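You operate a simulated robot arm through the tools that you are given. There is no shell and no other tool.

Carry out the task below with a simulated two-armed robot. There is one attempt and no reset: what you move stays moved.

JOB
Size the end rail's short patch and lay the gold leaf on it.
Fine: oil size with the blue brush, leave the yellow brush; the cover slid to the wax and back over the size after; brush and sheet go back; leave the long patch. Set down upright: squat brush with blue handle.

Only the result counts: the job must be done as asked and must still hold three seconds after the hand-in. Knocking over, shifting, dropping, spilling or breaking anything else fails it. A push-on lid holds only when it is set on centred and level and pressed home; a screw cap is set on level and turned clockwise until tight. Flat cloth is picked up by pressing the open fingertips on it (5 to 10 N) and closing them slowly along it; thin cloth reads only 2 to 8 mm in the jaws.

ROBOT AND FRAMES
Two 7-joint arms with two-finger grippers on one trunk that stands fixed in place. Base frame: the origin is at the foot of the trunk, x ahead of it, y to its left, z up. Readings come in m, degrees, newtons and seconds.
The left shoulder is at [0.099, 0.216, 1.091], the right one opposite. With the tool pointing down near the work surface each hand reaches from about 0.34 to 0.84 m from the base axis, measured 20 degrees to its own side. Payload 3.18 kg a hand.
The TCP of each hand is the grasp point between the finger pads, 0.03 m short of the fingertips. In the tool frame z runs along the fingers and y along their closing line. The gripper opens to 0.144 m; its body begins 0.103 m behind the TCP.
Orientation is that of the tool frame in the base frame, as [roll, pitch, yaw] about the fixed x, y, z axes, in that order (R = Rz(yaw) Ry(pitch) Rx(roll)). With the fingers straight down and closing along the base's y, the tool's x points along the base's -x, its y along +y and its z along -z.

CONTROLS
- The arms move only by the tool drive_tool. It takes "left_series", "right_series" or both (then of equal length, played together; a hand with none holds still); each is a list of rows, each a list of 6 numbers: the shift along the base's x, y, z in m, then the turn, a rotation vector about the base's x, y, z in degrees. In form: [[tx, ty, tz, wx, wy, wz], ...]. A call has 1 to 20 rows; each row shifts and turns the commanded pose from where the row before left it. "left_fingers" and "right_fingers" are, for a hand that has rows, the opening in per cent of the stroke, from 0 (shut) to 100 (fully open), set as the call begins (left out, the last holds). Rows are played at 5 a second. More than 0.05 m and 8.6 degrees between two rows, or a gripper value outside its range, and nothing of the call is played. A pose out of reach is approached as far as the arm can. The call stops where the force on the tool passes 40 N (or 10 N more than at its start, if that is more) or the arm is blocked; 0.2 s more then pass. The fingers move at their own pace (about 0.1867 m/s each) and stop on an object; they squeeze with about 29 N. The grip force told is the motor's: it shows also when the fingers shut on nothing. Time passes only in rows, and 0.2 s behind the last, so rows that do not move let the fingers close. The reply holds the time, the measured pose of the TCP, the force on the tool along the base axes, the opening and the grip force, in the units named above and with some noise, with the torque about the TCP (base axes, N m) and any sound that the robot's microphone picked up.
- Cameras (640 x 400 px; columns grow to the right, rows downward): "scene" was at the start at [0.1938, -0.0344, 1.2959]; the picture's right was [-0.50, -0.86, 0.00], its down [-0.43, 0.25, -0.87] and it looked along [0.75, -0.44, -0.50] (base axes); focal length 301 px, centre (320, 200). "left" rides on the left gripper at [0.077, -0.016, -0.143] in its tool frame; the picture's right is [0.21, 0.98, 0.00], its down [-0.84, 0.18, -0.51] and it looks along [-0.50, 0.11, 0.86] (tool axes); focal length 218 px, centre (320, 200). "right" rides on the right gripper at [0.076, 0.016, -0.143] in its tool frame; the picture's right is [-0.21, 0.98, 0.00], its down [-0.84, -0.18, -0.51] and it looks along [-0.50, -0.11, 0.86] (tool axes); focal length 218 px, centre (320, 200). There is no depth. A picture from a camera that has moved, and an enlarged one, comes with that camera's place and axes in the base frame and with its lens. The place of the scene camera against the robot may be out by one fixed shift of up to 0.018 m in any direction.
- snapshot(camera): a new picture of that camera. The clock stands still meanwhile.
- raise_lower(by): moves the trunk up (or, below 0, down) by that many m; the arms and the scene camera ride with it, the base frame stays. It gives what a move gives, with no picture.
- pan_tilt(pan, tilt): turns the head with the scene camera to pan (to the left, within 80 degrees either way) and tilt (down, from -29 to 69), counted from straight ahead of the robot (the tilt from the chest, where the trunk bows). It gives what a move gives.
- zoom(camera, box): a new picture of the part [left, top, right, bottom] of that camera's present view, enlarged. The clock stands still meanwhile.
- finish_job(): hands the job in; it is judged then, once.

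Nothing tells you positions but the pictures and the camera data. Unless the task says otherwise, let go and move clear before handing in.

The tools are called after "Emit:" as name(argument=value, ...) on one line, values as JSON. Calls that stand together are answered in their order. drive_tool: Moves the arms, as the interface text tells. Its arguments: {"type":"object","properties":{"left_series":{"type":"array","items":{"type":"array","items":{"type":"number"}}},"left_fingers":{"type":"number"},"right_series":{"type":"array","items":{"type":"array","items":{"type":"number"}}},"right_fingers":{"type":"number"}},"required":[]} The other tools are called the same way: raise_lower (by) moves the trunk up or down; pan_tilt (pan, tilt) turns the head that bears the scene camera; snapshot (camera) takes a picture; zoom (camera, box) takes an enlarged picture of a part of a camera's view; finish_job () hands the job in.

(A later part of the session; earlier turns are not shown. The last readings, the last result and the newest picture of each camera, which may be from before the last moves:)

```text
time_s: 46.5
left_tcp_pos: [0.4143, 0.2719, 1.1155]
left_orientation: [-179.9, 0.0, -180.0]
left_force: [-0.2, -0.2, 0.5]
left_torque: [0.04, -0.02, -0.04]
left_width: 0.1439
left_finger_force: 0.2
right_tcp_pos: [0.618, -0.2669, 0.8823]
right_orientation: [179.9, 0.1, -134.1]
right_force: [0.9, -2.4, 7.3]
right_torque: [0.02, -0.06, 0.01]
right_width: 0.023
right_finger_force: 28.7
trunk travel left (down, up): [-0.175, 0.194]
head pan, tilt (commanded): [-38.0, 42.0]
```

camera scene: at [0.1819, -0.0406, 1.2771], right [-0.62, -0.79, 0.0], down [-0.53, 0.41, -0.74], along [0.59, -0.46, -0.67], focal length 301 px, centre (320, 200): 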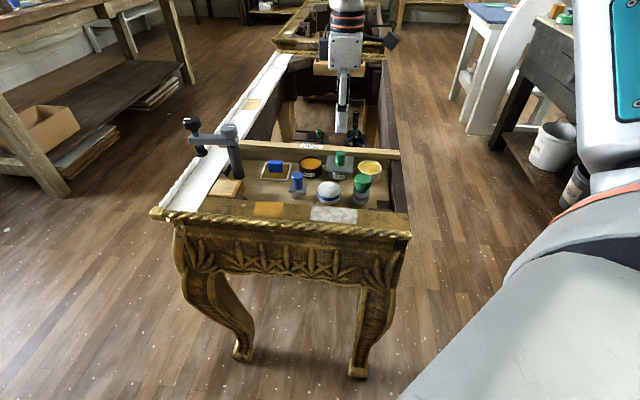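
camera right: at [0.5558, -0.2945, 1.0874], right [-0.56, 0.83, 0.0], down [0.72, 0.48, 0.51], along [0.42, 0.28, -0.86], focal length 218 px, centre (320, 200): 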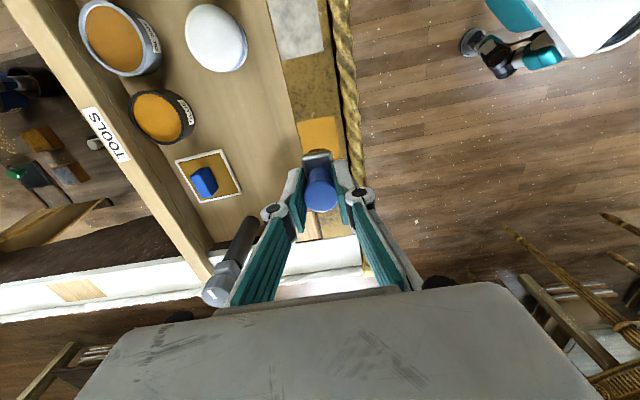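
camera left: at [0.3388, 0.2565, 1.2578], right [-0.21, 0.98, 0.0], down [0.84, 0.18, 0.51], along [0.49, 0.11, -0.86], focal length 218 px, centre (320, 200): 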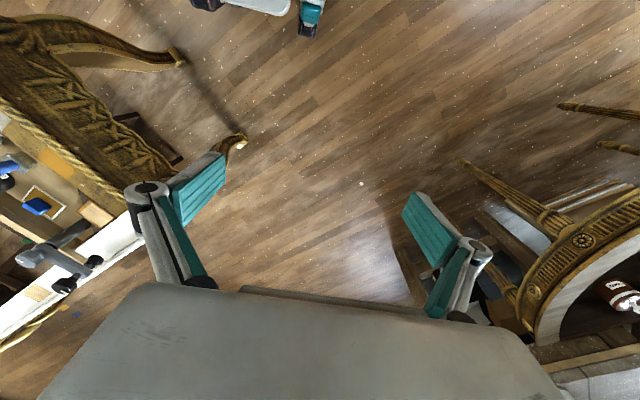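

Contact at 7 N. I'll stroke along the far strip now.

Emit:
drive_tool(right_series=[[0.0043, 0.0042, 0, 0, 0, 0], [0.0043, 0.0042, -0.0003, 0, 0, 0], [0.0043, 0.0042, -0.0003, 0, 0, 0], [0.0043, 0.0042, -0.0003, 0, 0, 0], [0, 0, 0, 0, 0, 0]])

Emit:
zoom(camera="scene", box=[240, 170, 310, 230])

Emit:
zoom(camera="right", box=[240, 80, 400, 240])

```text
time_s: 47.7
left_tcp_pos: [0.4132, 0.2729, 1.1154]
left_orientation: [-179.9, 0.1, -180.0]
left_force: [-0.1, -0.5, -0.4]
left_torque: [-0.02, 0.03, 0.04]
left_width: 0.1439
left_finger_force: 0.0
right_tcp_pos: [0.6347, -0.2493, 0.882]
right_orientation: [-180.0, 0.1, -134.1]
right_force: [-4.1, -4.6, 14.6]
right_torque: [-0.12, 0.11, -0.01]
right_width: 0.0228
right_finger_force: 29.1
trunk travel left (down, up): [-0.175, 0.194]
head pan, tilt (commanded): [-38.0, 42.0]
```

```text
6.67 times, centred on (275, 200) of scene
camera zoom: at [0.1799, -0.0403, 1.2776], right [-0.62, -0.79, 0.0], down [-0.53, 0.41, -0.74], along [0.59, -0.46, -0.67], focal length 2009 px, centre (620, 200)
```

zoom: 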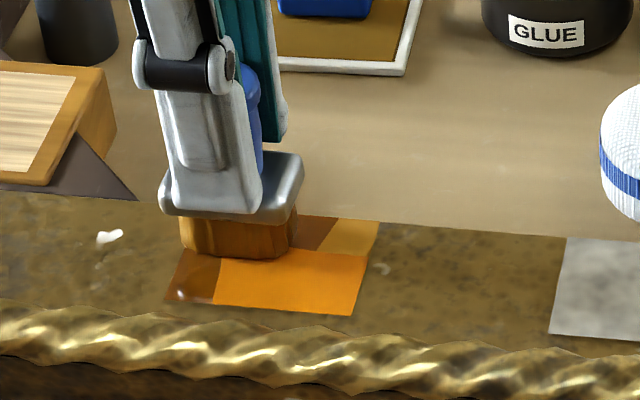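

```text
2.50 times, centred on (320, 160) of right
camera zoom: at [0.5701, -0.2936, 1.0244], right [-0.56, 0.83, 0.0], down [0.72, 0.48, 0.51], along [0.42, 0.28, -0.86], focal length 546 px, centre (320, 300)
```

zoom: 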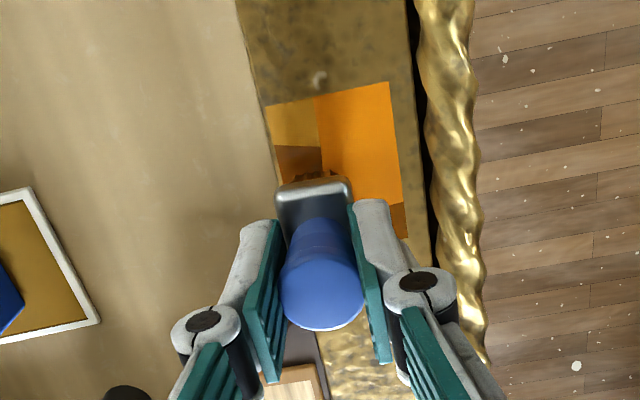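

Sized areas first look dark, then turn bright orange as they come to tack. One corner (far edge, toward the grey patch) is still unsized. I'll stroke back along the far strip with firm contact to cover it.

Emit:
drive_tool(right_series=[[-0.0043, -0.0042, 0.0003, 0, 0, 0], [-0.0043, -0.0042, 0.0003, 0, 0, 0], [-0.0043, -0.0042, 0.0, 0, 0, 0], [-0.0043, -0.0042, 0.0, 0, 0, 0], [-0.0014, -0.0014, 0, 0, 0, 0], [0, 0, 0, 0, 0, 0]])

Emit:
zoom(camera="scene", box=[240, 170, 310, 230])

Emit:
zoom(camera="right", box=[240, 80, 400, 240])

```text
time_s: 49.1
left_tcp_pos: [0.4146, 0.2732, 1.1153]
left_orientation: [180.0, 0.1, -179.9]
left_force: [0.1, 0.6, 0.1]
left_torque: [0.02, -0.01, -0.01]
left_width: 0.144
left_finger_force: 0.1
right_tcp_pos: [0.6173, -0.2688, 0.8825]
right_orientation: [-180.0, 0.2, -134.1]
right_force: [5.0, 3.3, 14.1]
right_torque: [0.27, -0.32, 0.02]
right_width: 0.023
right_finger_force: 29.2
trunk travel left (down, up): [-0.175, 0.194]
head pan, tilt (commanded): [-38.0, 42.0]
```

```text
6.67 times, centred on (275, 200) of scene
camera zoom: at [0.1807, -0.0397, 1.2775], right [-0.62, -0.79, 0.0], down [-0.53, 0.41, -0.74], along [0.59, -0.46, -0.67], focal length 2009 px, centre (620, 200)
```

zoom: 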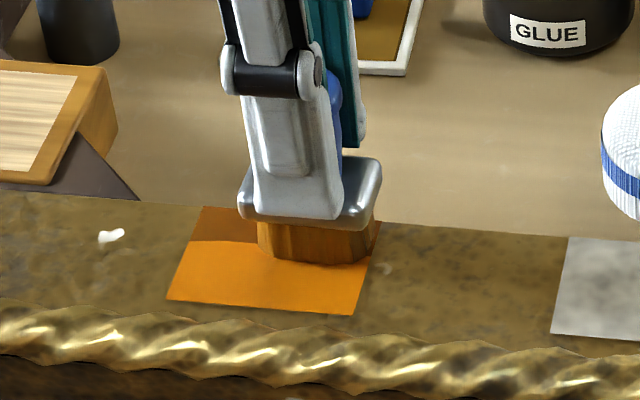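

```text
2.50 times, centred on (320, 160) of right
camera zoom: at [0.5529, -0.3115, 1.0243], right [-0.56, 0.83, 0.0], down [0.71, 0.48, 0.51], along [0.42, 0.28, -0.86], focal length 546 px, centre (320, 300)
```

zoom: 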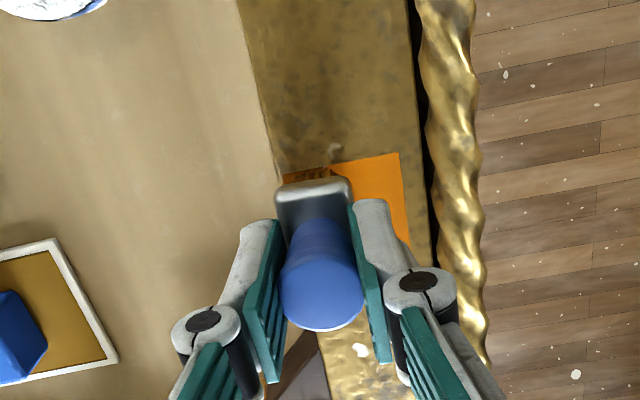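

The whole patch now looks sized. I'll lift the brush and check coverage closely.

Emit:
drive_tool(right_series=[[0, 0, 0.005, 0, 0, 0], [0, 0, 0.02, 0, 0, 0], [0, 0, 0.035, 0, 0, 0], [0, 0, 0, 0, 0, 0]])

Emit:
zoom(camera="scene", box=[240, 180, 310, 230])

Emit:
zoom(camera="right", box=[240, 80, 400, 240])

```text
time_s: 50.1
left_tcp_pos: [0.416, 0.2715, 1.1139]
left_orientation: [-179.9, -0.1, -179.9]
left_force: [-0.1, -0.3, 0.3]
left_torque: [0.01, 0.02, -0.01]
left_width: 0.1438
left_finger_force: 0.1
right_tcp_pos: [0.6165, -0.2692, 0.9404]
right_orientation: [179.8, -0.2, -134.1]
right_force: [1.0, -0.2, -1.0]
right_torque: [0.0, 0.02, -0.01]
right_width: 0.0228
right_finger_force: 28.7
trunk travel left (down, up): [-0.175, 0.194]
head pan, tilt (commanded): [-38.0, 42.0]
```

```text
8.00 times, centred on (275, 205) of scene
camera zoom: at [0.182, -0.0406, 1.277], right [-0.62, -0.79, 0.0], down [-0.53, 0.41, -0.74], along [0.59, -0.46, -0.67], focal length 2411 px, centre (680, 160)
```

zoom: 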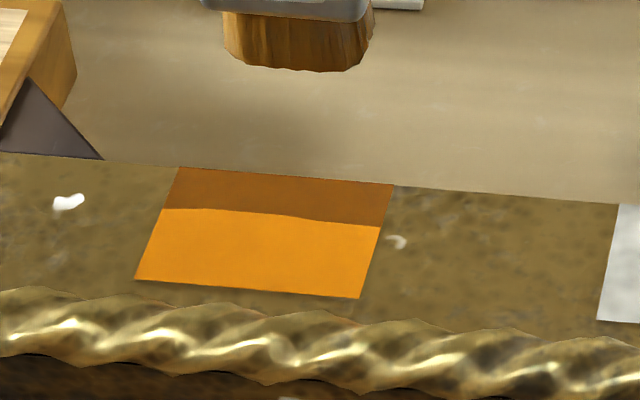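

```text
2.50 times, centred on (320, 160) of right
camera zoom: at [0.5523, -0.3129, 1.0827], right [-0.56, 0.83, 0.0], down [0.72, 0.48, 0.51], along [0.42, 0.28, -0.86], focal length 546 px, centre (320, 300)
```

zoom: 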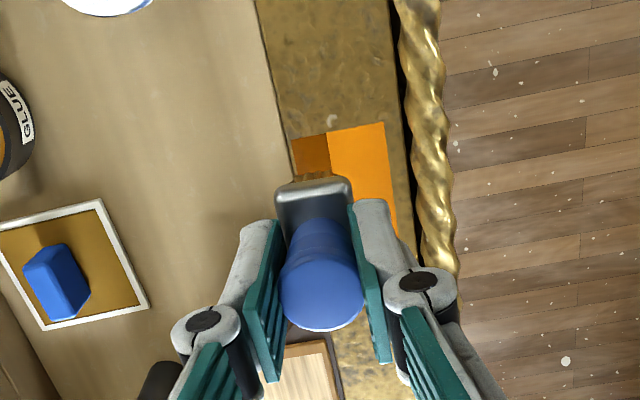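

The patch is fully covered; the last strip is still wet and should come to tack shortly. Now I'll return the brush to its original spot.

Emit:
drive_tool(right_series=[[0.0107, -0.0383, 0, 0, 0, 0], [0.0107, -0.0383, 0, 0, 0, 0], [0, 0, -0.035, 0, 0, 0], [0, 0, -0.03, 0, 0, 0], [0, 0, -0.013, 0, 0, 0], [0, 0, 0, 0, 0, 0]])

Emit:
zoom(camera="scene", box=[240, 140, 340, 230])

```text
time_s: 51.5
left_tcp_pos: [0.4149, 0.2718, 1.1147]
left_orientation: [-179.9, 0.0, -179.9]
left_force: [0.3, 0.1, -0.3]
left_torque: [-0.01, 0.01, 0.0]
left_width: 0.144
left_finger_force: 0.1
right_tcp_pos: [0.6388, -0.3446, 0.8631]
right_orientation: [179.9, -0.1, -134.2]
right_force: [-1.2, -0.3, -0.3]
right_torque: [0.03, -0.01, 0.02]
right_width: 0.0228
right_finger_force: 29.3
trunk travel left (down, up): [-0.175, 0.194]
head pan, tilt (commanded): [-38.0, 42.0]
```

```text
4.44 times, centred on (290, 185) of scene
camera zoom: at [0.1813, -0.0404, 1.2773], right [-0.62, -0.79, 0.0], down [-0.53, 0.41, -0.74], along [0.59, -0.46, -0.67], focal length 1340 px, centre (453, 267)
```

zoom: 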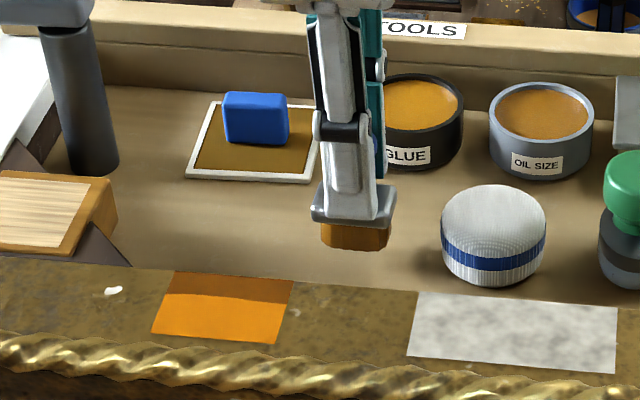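

The brush is just above its place. I'll lower it in small steps to a gentle touch.

Emit:
drive_tool(right_series=[[0, 0, -0.003, 0, 0, 0], [0, 0, -0.002, 0, 0, 0], [0, 0, -0.001, 0, 0, 0], [0, 0, 0, 0, 0, 0]])

Emit:
drive_tool(right_series=[[0, 0, -0.001, 0, 0, 0], [0, 0, 0, 0, 0, 0]])

```text
time_s: 52.5
left_tcp_pos: [0.4144, 0.2719, 1.1141]
left_orientation: [-179.9, -0.2, -179.9]
left_force: [-1.2, 0.8, 0.0]
left_torque: [-0.01, 0.02, 0.0]
left_width: 0.144
left_finger_force: 0.1
right_tcp_pos: [0.6386, -0.3441, 0.856]
right_orientation: [179.8, 0.0, -134.1]
right_force: [-0.3, 0.9, -0.8]
right_torque: [0.0, -0.03, -0.03]
right_width: 0.0228
right_finger_force: 29.5
trunk travel left (down, up): [-0.175, 0.194]
head pan, tilt (commanded): [-38.0, 42.0]
```

```text
time_s: 53.1
left_tcp_pos: [0.4164, 0.271, 1.114]
left_orientation: [-180.0, 0.0, -179.8]
left_force: [0.0, -0.2, -0.4]
left_torque: [-0.03, 0.02, 0.05]
left_width: 0.1439
left_finger_force: 0.0
right_tcp_pos: [0.6377, -0.3443, 0.8546]
right_orientation: [179.9, 0.0, -134.2]
right_force: [0.5, -0.6, -0.8]
right_torque: [-0.01, 0.02, -0.02]
right_width: 0.0227
right_finger_force: 28.5
trunk travel left (down, up): [-0.175, 0.194]
head pan, tilt (commanded): [-38.0, 42.0]
```

Emit:
drive_tool(right_series=[[0, 0, -0.001, 0, 0, 0], [0, 0, 0, 0, 0, 0]])

Emit:
drive_tool(right_series=[[0, 0, -0.001, 0, 0, 0], [0, 0, 0, 0, 0, 0]])

Emit:
zoom(camera="scene", box=[250, 150, 330, 220])

```text
time_s: 53.7
left_tcp_pos: [0.414, 0.272, 1.1148]
left_orientation: [-180.0, -0.1, -179.9]
left_force: [-0.5, 0.6, 0.9]
left_torque: [0.0, 0.0, 0.01]
left_width: 0.1438
left_finger_force: 0.0
right_tcp_pos: [0.637, -0.344, 0.8535]
right_orientation: [180.0, 0.0, -134.1]
right_force: [0.5, 0.3, -0.2]
right_torque: [-0.01, -0.01, 0.03]
right_width: 0.0231
right_finger_force: 29.0
trunk travel left (down, up): [-0.175, 0.194]
head pan, tilt (commanded): [-38.0, 42.0]
```

```text
time_s: 54.3
left_tcp_pos: [0.4154, 0.2718, 1.1142]
left_orientation: [-180.0, 0.0, -179.8]
left_force: [0.1, -0.3, 0.3]
left_torque: [0.01, -0.03, -0.02]
left_width: 0.144
left_finger_force: 0.0
right_tcp_pos: [0.6375, -0.3446, 0.8545]
right_orientation: [179.8, 0.0, -134.1]
right_force: [-0.4, -0.6, -1.0]
right_torque: [0.01, 0.03, 0.0]
right_width: 0.0231
right_finger_force: 29.0
trunk travel left (down, up): [-0.175, 0.194]
head pan, tilt (commanded): [-38.0, 42.0]
```

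```text
5.71 times, centred on (290, 185) of scene
camera zoom: at [0.1814, -0.0404, 1.2773], right [-0.62, -0.79, 0.0], down [-0.53, 0.41, -0.74], along [0.59, -0.46, -0.67], focal length 1722 px, centre (491, 286)
```

zoom: 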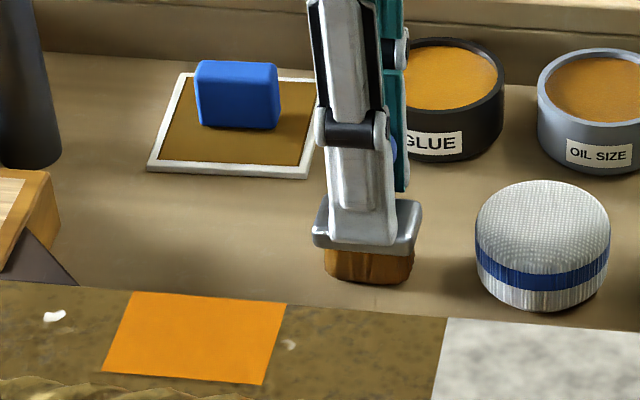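

The whole patch has come to tack. The brush is nearly touching down, so I'll continue in 1 mm steps.

Emit:
drive_tool(right_series=[[0, 0, -0.001, 0, 0, 0], [0, 0, 0, 0, 0, 0]])

Emit:
drive_tool(right_series=[[0, 0, -0.001, 0, 0, 0], [0, 0, 0, 0, 0, 0]])

```text
time_s: 54.9
left_tcp_pos: [0.4142, 0.2719, 1.1139]
left_orientation: [-179.9, 0.0, -180.0]
left_force: [-0.4, -0.7, 0.2]
left_torque: [0.01, -0.01, -0.02]
left_width: 0.1441
left_finger_force: 0.0
right_tcp_pos: [0.6386, -0.3456, 0.8535]
right_orientation: [179.8, 0.0, -134.2]
right_force: [-0.7, 0.8, 0.1]
right_torque: [0.02, -0.02, -0.02]
right_width: 0.0228
right_finger_force: 29.6
trunk travel left (down, up): [-0.175, 0.194]
head pan, tilt (commanded): [-38.0, 42.0]
```

```text
time_s: 55.5
left_tcp_pos: [0.414, 0.2724, 1.1144]
left_orientation: [-179.9, 0.0, -179.9]
left_force: [-0.9, 0.5, 1.1]
left_torque: [0.02, 0.02, -0.03]
left_width: 0.1439
left_finger_force: 0.1
right_tcp_pos: [0.6387, -0.3439, 0.8521]
right_orientation: [-180.0, 0.1, -134.2]
right_force: [0.5, 1.6, 3.6]
right_torque: [0.15, -0.06, 0.04]
right_width: 0.0229
right_finger_force: 29.1
trunk travel left (down, up): [-0.175, 0.194]
head pan, tilt (commanded): [-38.0, 42.0]
```

The brush has touched down with 3.6 N. I'll release it, rise clear, and check it stands upright.

Emit:
drive_tool(right_series=[[0, 0, 0, 0, 0, 0], [0, 0, 0, 0, 0, 0], [0, 0, 0.02, 0, 0, 0], [0, 0, 0.04, 0, 0, 0], [0, 0, 0.04, 0, 0, 0], [0, 0, 0, 0, 0, 0]], right_fingers=34)

Emit:
zoom(camera="scene", box=[240, 140, 340, 230])

Emit:
snapshot(camera="right")

```text
time_s: 56.9
left_tcp_pos: [0.4159, 0.2708, 1.1137]
left_orientation: [-179.8, -0.1, -179.9]
left_force: [0.7, 0.1, 0.2]
left_torque: [-0.03, 0.02, -0.02]
left_width: 0.1439
left_finger_force: 0.0
right_tcp_pos: [0.6371, -0.344, 0.9496]
right_orientation: [179.9, 0.1, -134.1]
right_force: [0.6, -0.7, -0.2]
right_torque: [0.0, 0.02, -0.03]
right_width: 0.0488
right_finger_force: 0.1
trunk travel left (down, up): [-0.175, 0.194]
head pan, tilt (commanded): [-38.0, 42.0]
```

```text
4.44 times, centred on (290, 185) of scene
camera zoom: at [0.182, -0.0406, 1.277], right [-0.62, -0.79, 0.0], down [-0.53, 0.41, -0.74], along [0.59, -0.46, -0.67], focal length 1340 px, centre (453, 267)
```

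zoom: 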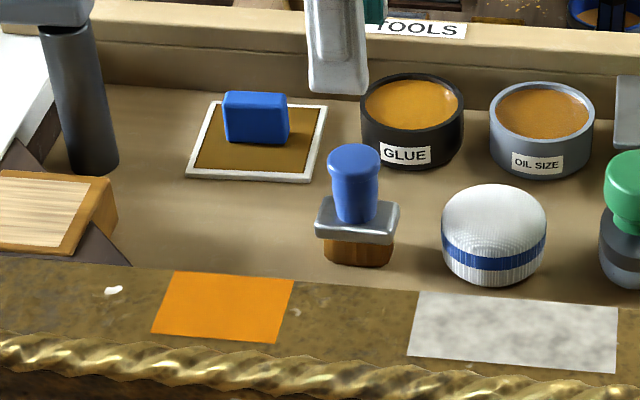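

```text
taken
camera right: at [0.5733, -0.3878, 1.0923], right [-0.56, 0.83, 0.0], down [0.72, 0.48, 0.51], along [0.42, 0.28, -0.86], focal length 218 px, centre (320, 200)
```

right: 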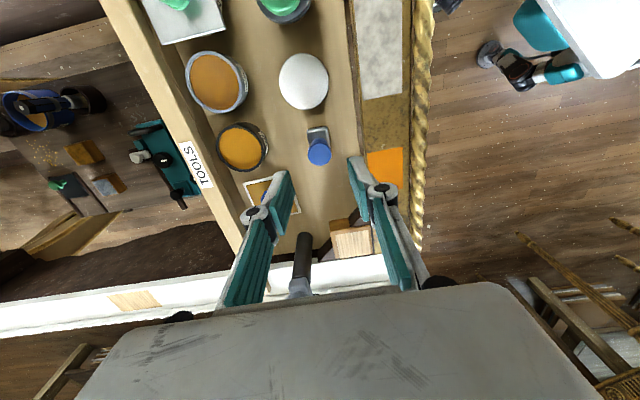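

The brush stands upright in its place and the patch is evenly at tack. Now I'll move above the leaf sheet's block at about (0.757, −0.352).

Emit:
drive_tool(right_series=[[0.04, -0.0027, 0, 0, 0, 0], [0.04, -0.0027, 0, 0, 0, 0], [0.04, -0.0026, 0, 0, 0, 0], [0, 0, 0, 0, 0, 0], [0, 0, 0, 0, 0, 0]], right_fingers=30)

Emit:
snapshot(camera="right")

Emit:
zoom(camera="right", box=[260, 80, 400, 220])

Emit:
zoom(camera="scene", box=[180, 60, 340, 200])

```text
time_s: 58.1
left_tcp_pos: [0.416, 0.2717, 1.1134]
left_orientation: [-179.9, -0.2, -179.9]
left_force: [-0.7, 0.5, 0.7]
left_torque: [0.0, 0.0, 0.0]
left_width: 0.1442
left_finger_force: 0.0
right_tcp_pos: [0.7319, -0.3587, 0.9516]
right_orientation: [179.9, 0.0, -134.1]
right_force: [0.5, 0.6, 0.1]
right_torque: [-0.03, 0.01, 0.03]
right_width: 0.0432
right_finger_force: 0.0
right hand out of reach, approached as far as the arm can: row 3
trunk travel left (down, up): [-0.175, 0.194]
head pan, tilt (commanded): [-38.0, 42.0]
```

```text
taken
camera right: at [0.6683, -0.4025, 1.094], right [-0.56, 0.83, 0.0], down [0.72, 0.48, 0.51], along [0.42, 0.28, -0.86], focal length 218 px, centre (320, 200)
```

right: 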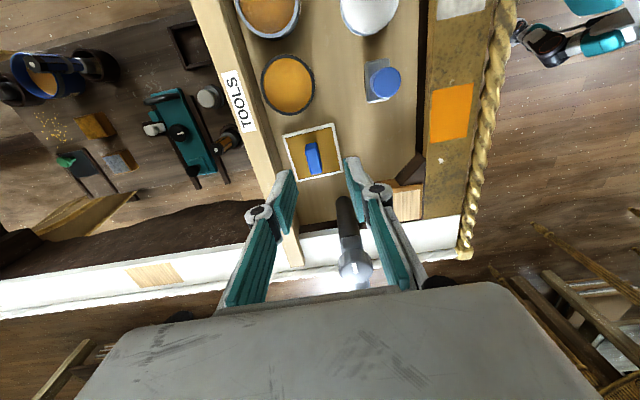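

```text
2.86 times, centred on (330, 150) of right
camera zoom: at [0.6683, -0.4025, 1.094], right [-0.56, 0.83, 0.0], down [0.72, 0.48, 0.51], along [0.42, 0.28, -0.86], focal length 624 px, centre (291, 343)
```

zoom: 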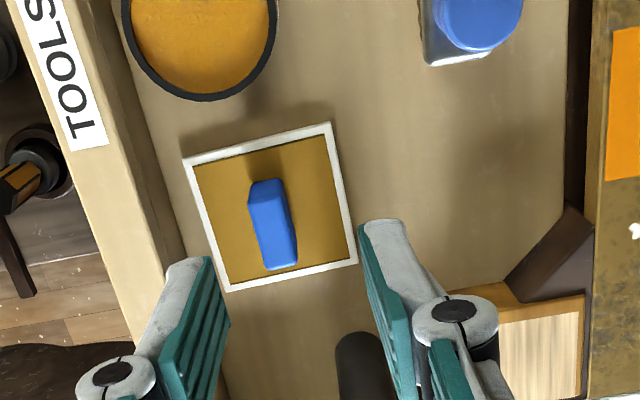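

```text
2.86 times, centred on (260, 130) of scene
camera zoom: at [0.1821, -0.0398, 1.2769], right [-0.62, -0.79, 0.0], down [-0.53, 0.41, -0.74], along [0.59, -0.46, -0.67], focal length 861 px, centre (491, 400)
```

zoom: 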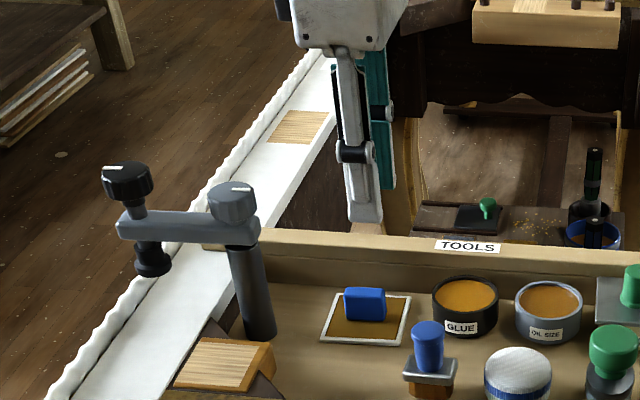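

The arm reports out of reach at x≈0.732 at this height. I'll try lower, where the arm should reach farther, staying above the block.

Emit:
drive_tool(right_series=[[0, 0.002, -0.03, 0, 0, 0], [0, 0.002, -0.03, 0, 0, 0], [0.01, 0.001, -0.005, 0, 0, 0], [0.008, 0.001, 0, 0, 0, 0], [0.007, 0.001, 0, 0, 0, 0], [0, 0, 0, 0, 0, 0]])

```text
time_s: 59.5
left_tcp_pos: [0.4152, 0.2719, 1.1138]
left_orientation: [-179.9, -0.1, -180.0]
left_force: [-0.5, 0.5, 0.1]
left_torque: [-0.02, -0.02, 0.03]
left_width: 0.144
left_finger_force: 0.0
right_tcp_pos: [0.7364, -0.3547, 0.8877]
right_orientation: [-180.0, 0.0, -134.1]
right_force: [0.2, -1.1, 0.7]
right_torque: [0.05, 0.02, -0.01]
right_width: 0.0432
right_finger_force: 0.1
right hand out of reach, approached as far as the arm can: row 3, 4, 5
trunk travel left (down, up): [-0.175, 0.194]
head pan, tilt (commanded): [-38.0, 42.0]
```

The arm's reach ends about 2 cm short with the tool vertical. I'll tilt the hand 16° about the finger-closing axis, wrist back toward the pots. That keeps the pads parallel to the block's faces and gains reach.

Emit:
drive_tool(right_series=[[0, 0, 0, 5.58, -5.74, 0], [0, 0, 0, 5.58, -5.74, 0], [0, 0, 0, 0, 0, 0], [0.01, 0.001, 0, 0, 0, 0], [0.01, 0.001, 0, 0, 0, 0], [0, 0, 0, 0, 0, 0]])

Emit:
snapshot(camera="right")

Emit:
zoom(camera="scene", box=[200, 80, 340, 200])

```text
time_s: 60.9
left_tcp_pos: [0.4138, 0.2728, 1.1134]
left_orientation: [-179.9, -0.1, -179.9]
left_force: [-0.4, -0.4, 0.5]
left_torque: [0.02, 0.0, 0.0]
left_width: 0.1438
left_finger_force: 0.0
right_tcp_pos: [0.7562, -0.3533, 0.8876]
right_orientation: [-179.5, 16.0, -134.1]
right_force: [0.1, -0.1, 0.4]
right_torque: [0.02, 0.0, 0.01]
right_width: 0.043
right_finger_force: 0.1
trunk travel left (down, up): [-0.175, 0.194]
head pan, tilt (commanded): [-38.0, 42.0]
```

```text
taken
camera right: at [0.6656, -0.4225, 1.0045], right [-0.56, 0.83, 0.05], down [0.59, 0.36, 0.72], along [0.58, 0.44, -0.69], focal length 218 px, centre (320, 200)
```

right: 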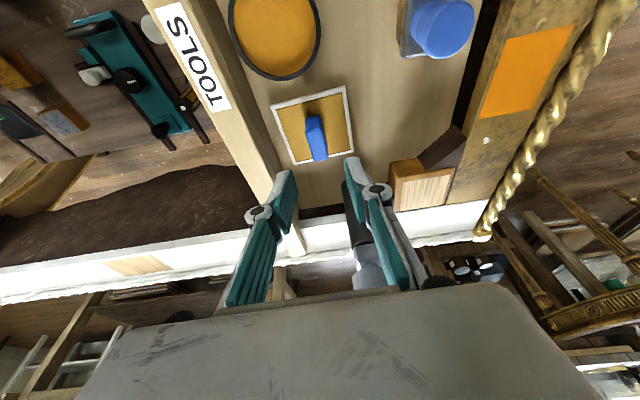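

```text
3.33 times, centred on (270, 140) of scene
camera zoom: at [0.1814, -0.0404, 1.2773], right [-0.62, -0.79, 0.0], down [-0.53, 0.41, -0.74], along [0.59, -0.46, -0.67], focal length 1005 px, centre (487, 400)
```

zoom: 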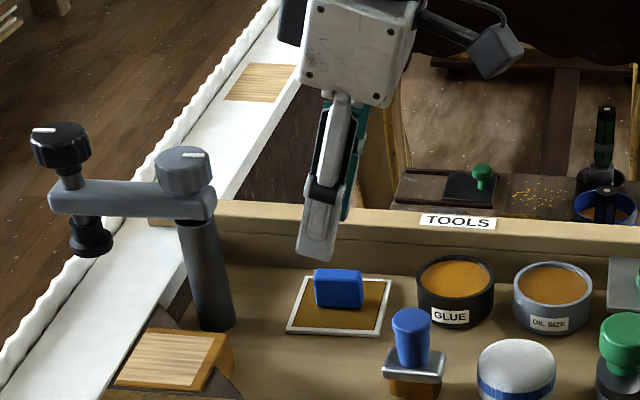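

Reach is fine now, at (0.756, −0.353). I'll zoom in to check the alignment over the block before descending.

Emit:
zoom(camera="right", box=[260, 70, 380, 190])

```text
3.33 times, centred on (320, 130) of right
camera zoom: at [0.6656, -0.4225, 1.0045], right [-0.56, 0.83, 0.05], down [0.59, 0.36, 0.72], along [0.58, 0.44, -0.69], focal length 728 px, centre (320, 433)
```

zoom: 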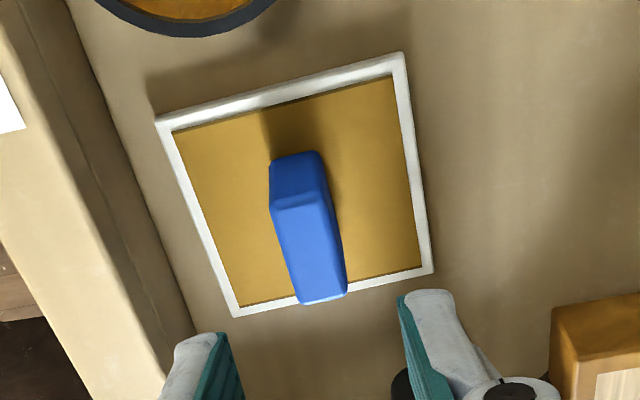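

The block is aligned within about 4 mm along its length and 1 mm across. I'll apply a small correction with a 1.5° yaw to match the sheet, then descend around the block.

Emit:
drive_tool(right_series=[[-0.0012, -0.0023, -0.015, 0, 0, 1.5], [0, 0, -0.015, 0, 0, 0], [0, 0, -0.01, 0, 0, 0], [0, 0, -0.007, 0, 0, 0], [0, 0, 0, 0, 0, 0], [0, 0, 0, 0, 0, 0]])

Emit:
zoom(camera="right", box=[250, 80, 400, 240])

Emit:
zoom(camera="scene", box=[230, 110, 320, 190])

```text
time_s: 62.3
left_tcp_pos: [0.4145, 0.2722, 1.1138]
left_orientation: [-180.0, -0.1, -179.9]
left_force: [0.7, 0.2, -0.6]
left_torque: [0.01, 0.0, 0.0]
left_width: 0.1438
left_finger_force: 0.1
right_tcp_pos: [0.7542, -0.3542, 0.8421]
right_orientation: [-179.5, 16.0, -132.4]
right_force: [-0.6, 0.2, -0.2]
right_torque: [-0.03, -0.02, -0.02]
right_width: 0.043
right_finger_force: 0.1
trunk travel left (down, up): [-0.175, 0.194]
head pan, tilt (commanded): [-38.0, 42.0]
```

```text
2.50 times, centred on (325, 160) of right
camera zoom: at [0.666, -0.4262, 0.9573], right [-0.58, 0.81, 0.05], down [0.58, 0.37, 0.72], along [0.57, 0.45, -0.69], focal length 546 px, centre (308, 300)
```

zoom: 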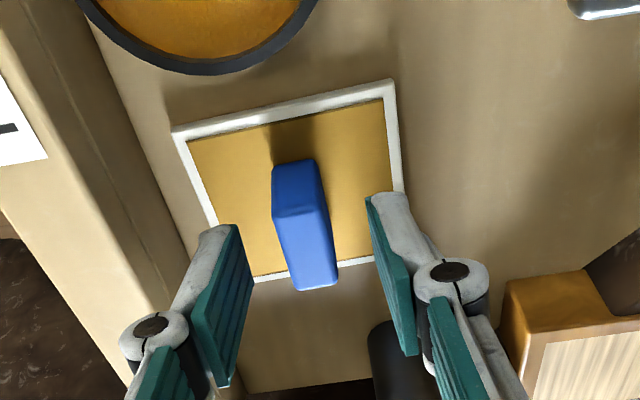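

```text
5.00 times, centred on (275, 150) of scene
camera zoom: at [0.1814, -0.0404, 1.2773], right [-0.62, -0.79, 0.0], down [-0.53, 0.41, -0.74], along [0.59, -0.46, -0.67], focal length 1507 px, centre (545, 450)
```

zoom: 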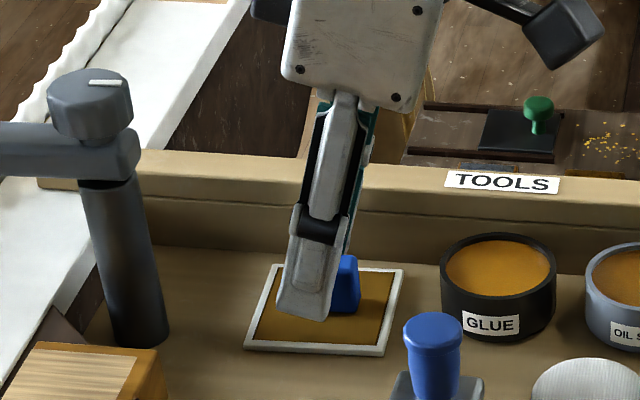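

The fingers straddle the block but sit slightly toward one end. I'll shift 6 mm along the block, lower 4 mm, and close gently.

Emit:
drive_tool(right_series=[[-0.0043, -0.0042, 0, 0, 0, 0], [0, 0, -0.004, 0, 0, 0], [0, 0, 0, 0, 0, 0]])

Emit:
drive_tool(right_series=[[0, 0, 0, 0, 0, 0], [0, 0, 0, 0, 0, 0]], right_fingers=13)

Emit:
drive_tool(right_series=[[0, 0, 0, 0, 0, 0], [0, 0, 0, 0, 0, 0], [0, 0, 0, 0, 0, 0]], right_fingers=0)

Emit:
zoom(camera="right", box=[250, 80, 400, 240])

Emit:
zoom(camera="scene", box=[230, 110, 320, 190])

```text
time_s: 63.1
left_tcp_pos: [0.4148, 0.2727, 1.1147]
left_orientation: [-179.9, -0.1, -179.9]
left_force: [-0.1, -0.5, 0.4]
left_torque: [0.0, 0.0, 0.01]
left_width: 0.1441
left_finger_force: 0.1
right_tcp_pos: [0.751, -0.3604, 0.839]
right_orientation: [-179.5, 15.9, -132.5]
right_force: [-1.2, -0.1, -0.1]
right_torque: [0.0, 0.03, -0.05]
right_width: 0.0433
right_finger_force: 0.1
trunk travel left (down, up): [-0.175, 0.194]
head pan, tilt (commanded): [-38.0, 42.0]
```

```text
time_s: 63.7
left_tcp_pos: [0.4155, 0.2724, 1.1143]
left_orientation: [-179.9, 0.0, -179.9]
left_force: [0.2, -0.1, 0.1]
left_torque: [-0.02, 0.03, 0.0]
left_width: 0.144
left_finger_force: 0.0
right_tcp_pos: [0.7491, -0.3597, 0.8386]
right_orientation: [-179.6, 16.0, -132.4]
right_force: [0.7, -0.7, -0.1]
right_torque: [0.04, -0.02, -0.01]
right_width: 0.0188
right_finger_force: 0.1
trunk travel left (down, up): [-0.175, 0.194]
head pan, tilt (commanded): [-38.0, 42.0]
```

```text
time_s: 64.5
left_tcp_pos: [0.4156, 0.2714, 1.114]
left_orientation: [-180.0, -0.1, -180.0]
left_force: [0.5, -0.3, 0.0]
left_torque: [0.0, 0.0, 0.0]
left_width: 0.1439
left_finger_force: 0.1
right_tcp_pos: [0.7501, -0.3601, 0.8386]
right_orientation: [-179.6, 16.0, -132.6]
right_force: [0.2, 0.4, -0.9]
right_torque: [-0.01, 0.01, -0.01]
right_width: 0.0147
right_finger_force: 29.1
trunk travel left (down, up): [-0.175, 0.194]
head pan, tilt (commanded): [-38.0, 42.0]
```

```text
2.50 times, centred on (325, 160) of right
camera zoom: at [0.6618, -0.4314, 0.9542], right [-0.58, 0.81, 0.05], down [0.58, 0.37, 0.72], along [0.57, 0.45, -0.69], focal length 546 px, centre (308, 300)
```

zoom: 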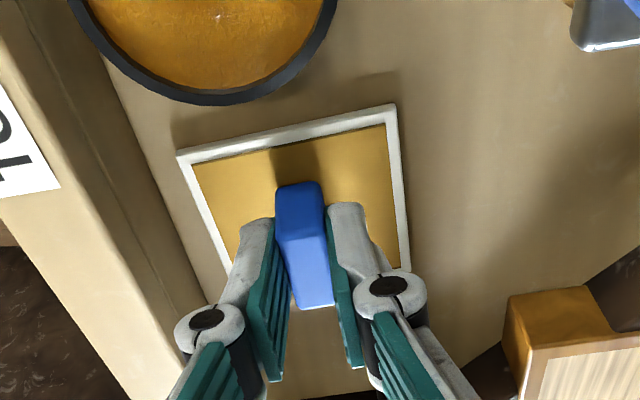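

```text
5.00 times, centred on (275, 150) of scene
camera zoom: at [0.1814, -0.0404, 1.2773], right [-0.62, -0.79, 0.0], down [-0.53, 0.41, -0.74], along [0.59, -0.46, -0.67], focal length 1507 px, centre (545, 450)
```

zoom: 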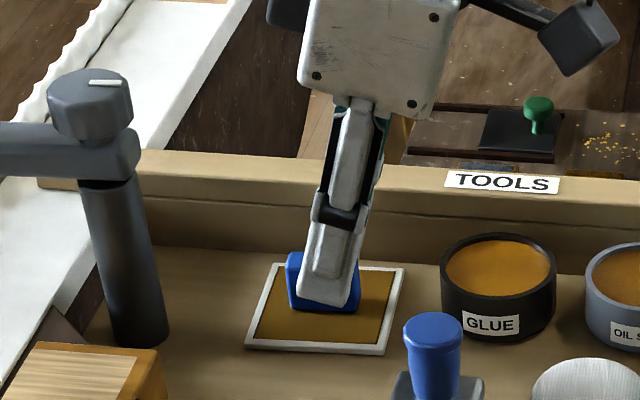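

The block is gripped squarely (14.7 mm), and the sheet hasn't shifted. Its centre lies 9 mm from the TCP along the rail direction. I'll lift it slowly and look.

Emit:
drive_tool(right_series=[[0, 0, 0.005, 0, 0, 0], [0, 0, 0.015, 0, 0, 0], [0, 0, 0.03, 0, 0, 0], [0, 0, 0.03, 0, 0, 0], [0, 0, 0, 0, 0, 0]])

Emit:
zoom(camera="scene", box=[220, 80, 340, 180])

Emit:
zoom(camera="right", box=[250, 80, 400, 240])

```text
time_s: 65.7
left_tcp_pos: [0.4149, 0.2716, 1.1143]
left_orientation: [-179.9, -0.1, -179.9]
left_force: [0.4, 0.3, -0.2]
left_torque: [0.01, 0.03, 0.0]
left_width: 0.1443
left_finger_force: 0.1
right_tcp_pos: [0.7502, -0.3594, 0.9188]
right_orientation: [-179.6, 16.0, -132.5]
right_force: [-0.6, 0.8, -1.3]
right_torque: [0.0, 0.0, 0.0]
right_width: 0.0145
right_finger_force: 28.4
trunk travel left (down, up): [-0.175, 0.194]
head pan, tilt (commanded): [-38.0, 42.0]
```

```text
4.00 times, centred on (280, 130) of scene
camera zoom: at [0.1818, -0.0406, 1.2771], right [-0.62, -0.79, 0.0], down [-0.53, 0.41, -0.74], along [0.59, -0.46, -0.67], focal length 1206 px, centre (480, 480)
```

zoom: 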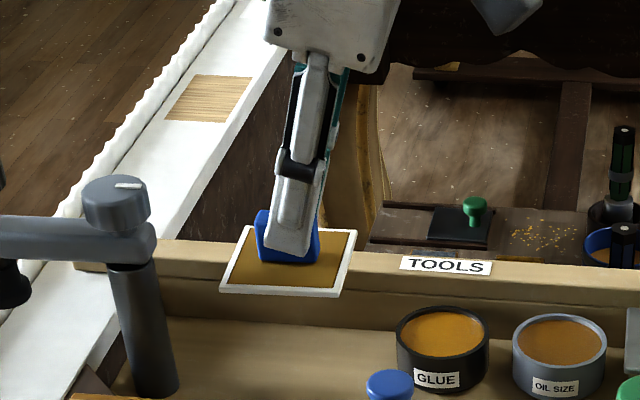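

```text
2.50 times, centred on (325, 160) of right
camera zoom: at [0.6626, -0.4303, 1.0342], right [-0.58, 0.81, 0.05], down [0.58, 0.37, 0.72], along [0.57, 0.45, -0.69], focal length 546 px, centre (308, 300)
```

zoom: 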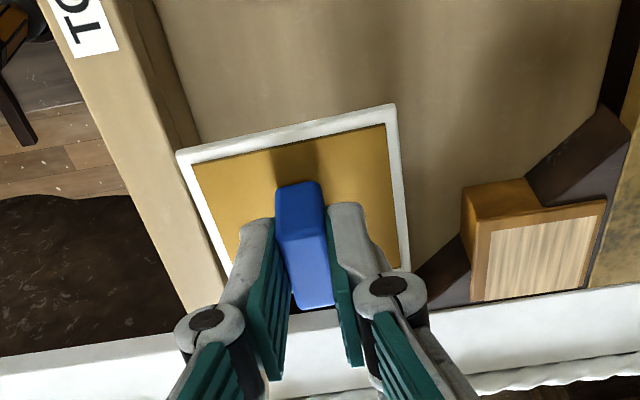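

The sheet lifted rigidly and level. Now I'll carry it over the short patch at this height, turning −3.4° to match the rail.

Emit:
drive_tool(right_series=[[-0.0343, 0.02545, 0, 0, 0, -1.0], [-0.0343, 0.02545, 0, 0, 0, -1.0], [-0.0343, 0.02545, 0, 0, 0, -1.0], [-0.0342, 0.02545, 0, 0, 0, -0.4], [0, 0, 0, 0, 0, 0], [0, 0, 0, 0, 0, 0]])

Emit:
snapshot(camera="right")

Emit:
zoom(camera="right", box=[250, 80, 400, 240])

Emit:
zoom(camera="scene", box=[210, 130, 330, 240])

```text
time_s: 67.1
left_tcp_pos: [0.4144, 0.2729, 1.114]
left_orientation: [180.0, -0.1, -179.9]
left_force: [-0.2, -1.2, 0.1]
left_torque: [0.0, 0.01, -0.01]
left_width: 0.1441
left_finger_force: 0.1
right_tcp_pos: [0.6143, -0.2567, 0.9169]
right_orientation: [-179.6, 16.0, -135.8]
right_force: [0.7, -0.4, -0.2]
right_torque: [0.0, 0.02, -0.02]
right_width: 0.0147
right_finger_force: 29.5
trunk travel left (down, up): [-0.175, 0.194]
head pan, tilt (commanded): [-38.0, 42.0]
```

```text
taken
camera right: at [0.5206, -0.3222, 1.0333], right [-0.53, 0.84, 0.05], down [0.6, 0.34, 0.72], along [0.59, 0.42, -0.69], focal length 218 px, centre (320, 200)
```

right: 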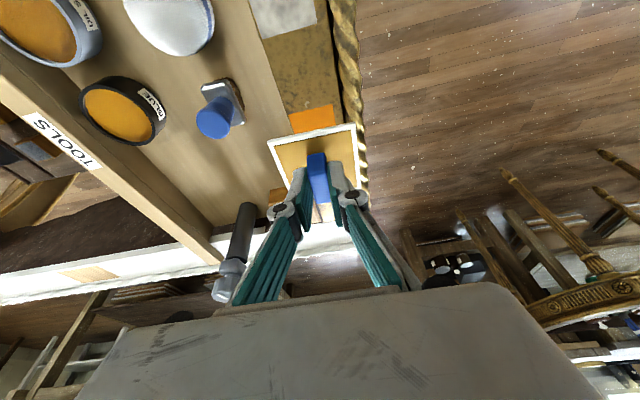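

```text
2.50 times, centred on (325, 160) of right
camera zoom: at [0.5206, -0.3222, 1.0333], right [-0.53, 0.84, 0.05], down [0.6, 0.34, 0.72], along [0.59, 0.42, -0.69], focal length 546 px, centre (308, 300)
```

zoom: 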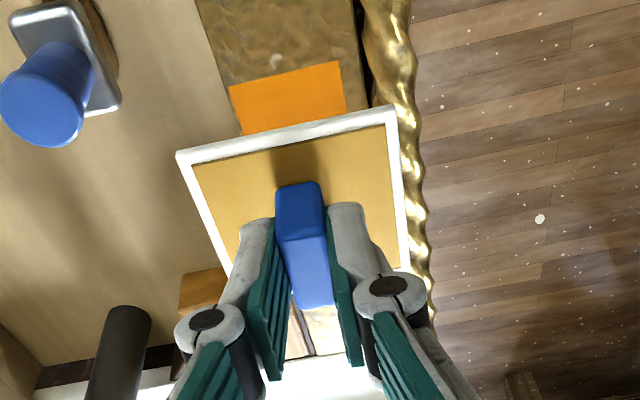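

```text
3.64 times, centred on (270, 185) of scene
camera zoom: at [0.1812, -0.0403, 1.2773], right [-0.62, -0.79, 0.0], down [-0.53, 0.41, -0.74], along [0.59, -0.46, -0.67], focal length 1096 px, centre (502, 254)
```

zoom: 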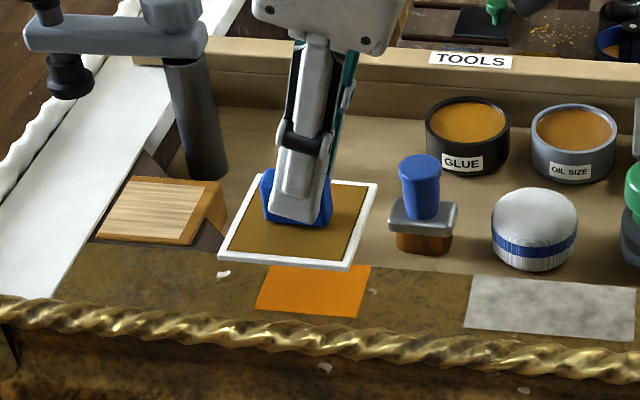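

The sheet's centre is within 1 mm of the patch centre and nearly parallel to it. The rope moulding could catch the sheet's near edge, so I'll bias 5 mm inward (the leaf still covers the patch) and lower toward contact.

Emit:
drive_tool(right_series=[[0.0035, -0.0036, -0.015, 0, 0, 0], [0, 0, -0.015, 0, 0, 0], [0, 0, -0.012, 0, 0, 0], [0, 0, 0, 0, 0, 0], [0, 0, 0, 0, 0, 0]])

Emit:
zoom(camera="scene", box=[230, 160, 320, 240])

Emit:
zoom(camera="right", box=[250, 80, 400, 240])

```text
time_s: 68.3
left_tcp_pos: [0.4156, 0.2718, 1.1144]
left_orientation: [-179.9, -0.1, -179.9]
left_force: [-0.6, 0.4, -0.5]
left_torque: [0.02, 0.02, 0.0]
left_width: 0.144
left_finger_force: 0.1
right_tcp_pos: [0.6155, -0.2591, 0.8743]
right_orientation: [-179.5, 16.0, -135.9]
right_force: [0.2, -0.6, -0.8]
right_torque: [0.02, 0.01, 0.02]
right_width: 0.0147
right_finger_force: 29.3
trunk travel left (down, up): [-0.175, 0.194]
head pan, tilt (commanded): [-38.0, 42.0]
```

```text
5.00 times, centred on (275, 200) of scene
camera zoom: at [0.1815, -0.0405, 1.2772], right [-0.62, -0.79, 0.0], down [-0.53, 0.41, -0.74], along [0.59, -0.46, -0.67], focal length 1507 px, centre (545, 200)
```

zoom: 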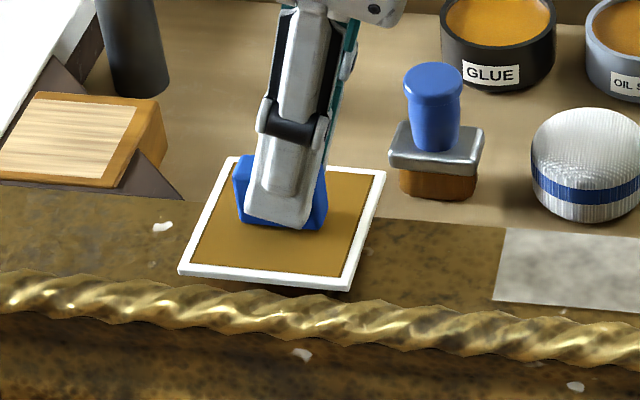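

```text
2.50 times, centred on (325, 160) of right
camera zoom: at [0.5234, -0.3263, 0.9915], right [-0.53, 0.84, 0.05], down [0.6, 0.34, 0.72], along [0.59, 0.42, -0.69], focal length 546 px, centre (308, 300)
```

zoom: 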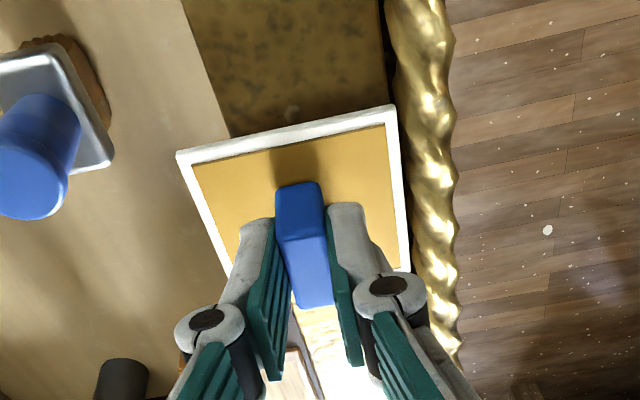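

About 10 mm above the rail. I'll continue down in small steps to contact.

Emit:
drive_tool(right_series=[[0, 0, -0.004, 0, 0, 0], [0, 0, -0.002, 0, 0, 0], [0, 0, 0, 0, 0, 0]])

Emit:
drive_tool(right_series=[[0, 0, -0.0015, 0, 0, 0], [0, 0, 0, 0, 0, 0]])

Emit:
drive_tool(right_series=[[0, 0, -0.0015, 0, 0, 0], [0, 0, 0, 0, 0, 0]])

```text
time_s: 69.1
left_tcp_pos: [0.4151, 0.2728, 1.1143]
left_orientation: [-179.9, 0.0, -179.9]
left_force: [0.1, -0.5, 1.0]
left_torque: [0.0, 0.02, 0.01]
left_width: 0.1438
left_finger_force: 0.1
right_tcp_pos: [0.6161, -0.2605, 0.8694]
right_orientation: [-179.6, 16.0, -136.0]
right_force: [0.8, -0.6, 0.1]
right_torque: [0.01, 0.02, -0.01]
right_width: 0.0147
right_finger_force: 29.2
trunk travel left (down, up): [-0.175, 0.194]
head pan, tilt (commanded): [-38.0, 42.0]
```

```text
time_s: 69.7
left_tcp_pos: [0.4144, 0.2713, 1.1151]
left_orientation: [-179.9, -0.1, -179.9]
left_force: [0.2, -0.3, -0.3]
left_torque: [-0.01, 0.0, 0.0]
left_width: 0.1437
left_finger_force: 0.0
right_tcp_pos: [0.6174, -0.2622, 0.8689]
right_orientation: [-179.7, 16.0, -135.8]
right_force: [-0.5, 0.2, -0.8]
right_torque: [0.01, -0.04, 0.0]
right_width: 0.0147
right_finger_force: 29.5
trunk travel left (down, up): [-0.175, 0.194]
head pan, tilt (commanded): [-38.0, 42.0]
```

```text
time_s: 70.3
left_tcp_pos: [0.4139, 0.2718, 1.1137]
left_orientation: [-179.9, -0.1, -179.9]
left_force: [-0.4, 1.1, 0.3]
left_torque: [0.01, 0.01, -0.01]
left_width: 0.1441
left_finger_force: 0.0
right_tcp_pos: [0.6172, -0.2617, 0.8678]
right_orientation: [-179.6, 16.0, -135.9]
right_force: [0.7, -0.2, 1.2]
right_torque: [0.0, 0.02, -0.01]
right_width: 0.0148
right_finger_force: 29.1
trunk travel left (down, up): [-0.175, 0.194]
head pan, tilt (commanded): [-38.0, 42.0]
```

Contact should be close. I'll keep going with 1 mm steps.

Emit:
drive_tool(right_series=[[0, 0, -0.001, 0, 0, 0], [0, 0, 0, 0, 0, 0]])

Emit:
drive_tool(right_series=[[0, 0, -0.001, 0, 0, 0], [0, 0, 0, 0, 0, 0]])

Emit:
zoom(camera="scene", box=[230, 160, 320, 240])

```text
time_s: 70.9
left_tcp_pos: [0.4154, 0.2721, 1.1161]
left_orientation: [-179.9, -0.1, -179.9]
left_force: [0.4, 0.1, 0.3]
left_torque: [0.02, 0.04, 0.02]
left_width: 0.144
left_finger_force: 0.1
right_tcp_pos: [0.6165, -0.2617, 0.8676]
right_orientation: [-179.5, 16.2, -135.8]
right_force: [-0.1, 0.4, 6.4]
right_torque: [0.02, 0.06, 0.0]
right_width: 0.0148
right_finger_force: 29.3
trunk travel left (down, up): [-0.175, 0.194]
head pan, tilt (commanded): [-38.0, 42.0]
```

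```text
time_s: 71.5
left_tcp_pos: [0.4139, 0.2725, 1.115]
left_orientation: [-179.9, 0.0, -179.8]
left_force: [0.2, 0.0, 0.6]
left_torque: [0.01, 0.0, 0.0]
left_width: 0.1439
left_finger_force: 0.1
right_tcp_pos: [0.616, -0.2606, 0.8681]
right_orientation: [-179.4, 16.2, -135.9]
right_force: [0.6, -2.0, 13.8]
right_torque: [-0.07, 0.07, -0.03]
right_width: 0.0146
right_finger_force: 28.7
trunk travel left (down, up): [-0.175, 0.194]
head pan, tilt (commanded): [-38.0, 42.0]
```

```text
5.00 times, centred on (275, 200) of scene
camera zoom: at [0.1802, -0.0402, 1.2777], right [-0.62, -0.79, 0.0], down [-0.53, 0.41, -0.74], along [0.59, -0.46, -0.67], focal length 1507 px, centre (545, 200)
```

zoom: 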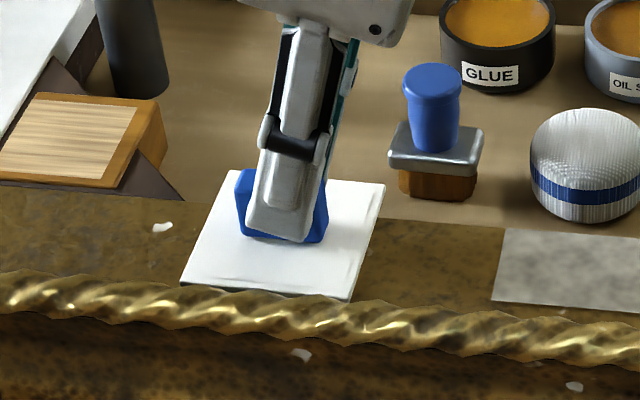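

The sheet turned plain white, so the leaf has transferred to the patch. I'll hold briefly, then lift straight up and look.

Emit:
drive_tool(right_series=[[0, 0, 0, 0, 0, 0], [0, 0, 0, 0, 0, 0], [0, 0, 0.002, 0, 0, 0], [0, 0, 0.004, 0, 0, 0], [0, 0, 0.02, 0, 0, 0], [0, 0, 0.03, 0, 0, 0], [0, 0, 0, 0, 0, 0]])

Emit:
zoom(camera="scene", box=[210, 130, 330, 240])

Emit:
zoom(camera="right", box=[250, 80, 400, 240])

```text
time_s: 73.1
left_tcp_pos: [0.4154, 0.2716, 1.1132]
left_orientation: [-179.9, -0.1, -179.9]
left_force: [0.4, 0.8, 0.2]
left_torque: [0.03, -0.01, 0.02]
left_width: 0.1437
left_finger_force: 0.1
right_tcp_pos: [0.6174, -0.2623, 0.92]
right_orientation: [-179.6, 15.9, -135.9]
right_force: [0.6, 0.0, 0.2]
right_torque: [-0.01, 0.01, -0.02]
right_width: 0.0146
right_finger_force: 29.3
trunk travel left (down, up): [-0.175, 0.194]
head pan, tilt (commanded): [-38.0, 42.0]
```

```text
3.64 times, centred on (270, 185) of scene
camera zoom: at [0.182, -0.0405, 1.277], right [-0.62, -0.79, 0.0], down [-0.53, 0.41, -0.74], along [0.59, -0.46, -0.67], focal length 1096 px, centre (502, 254)
```

zoom: 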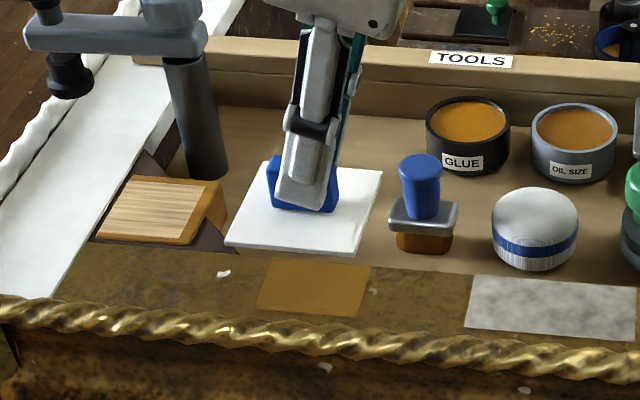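

```text
2.50 times, centred on (325, 160) of right
camera zoom: at [0.5249, -0.3288, 1.037], right [-0.54, 0.84, 0.05], down [0.6, 0.34, 0.72], along [0.59, 0.42, -0.69], focal length 546 px, centre (308, 300)
```

zoom: 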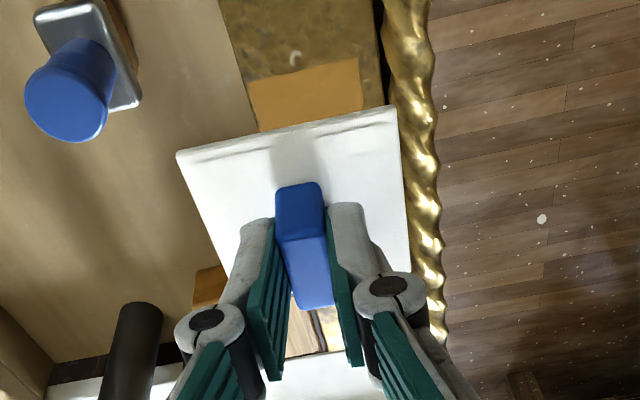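

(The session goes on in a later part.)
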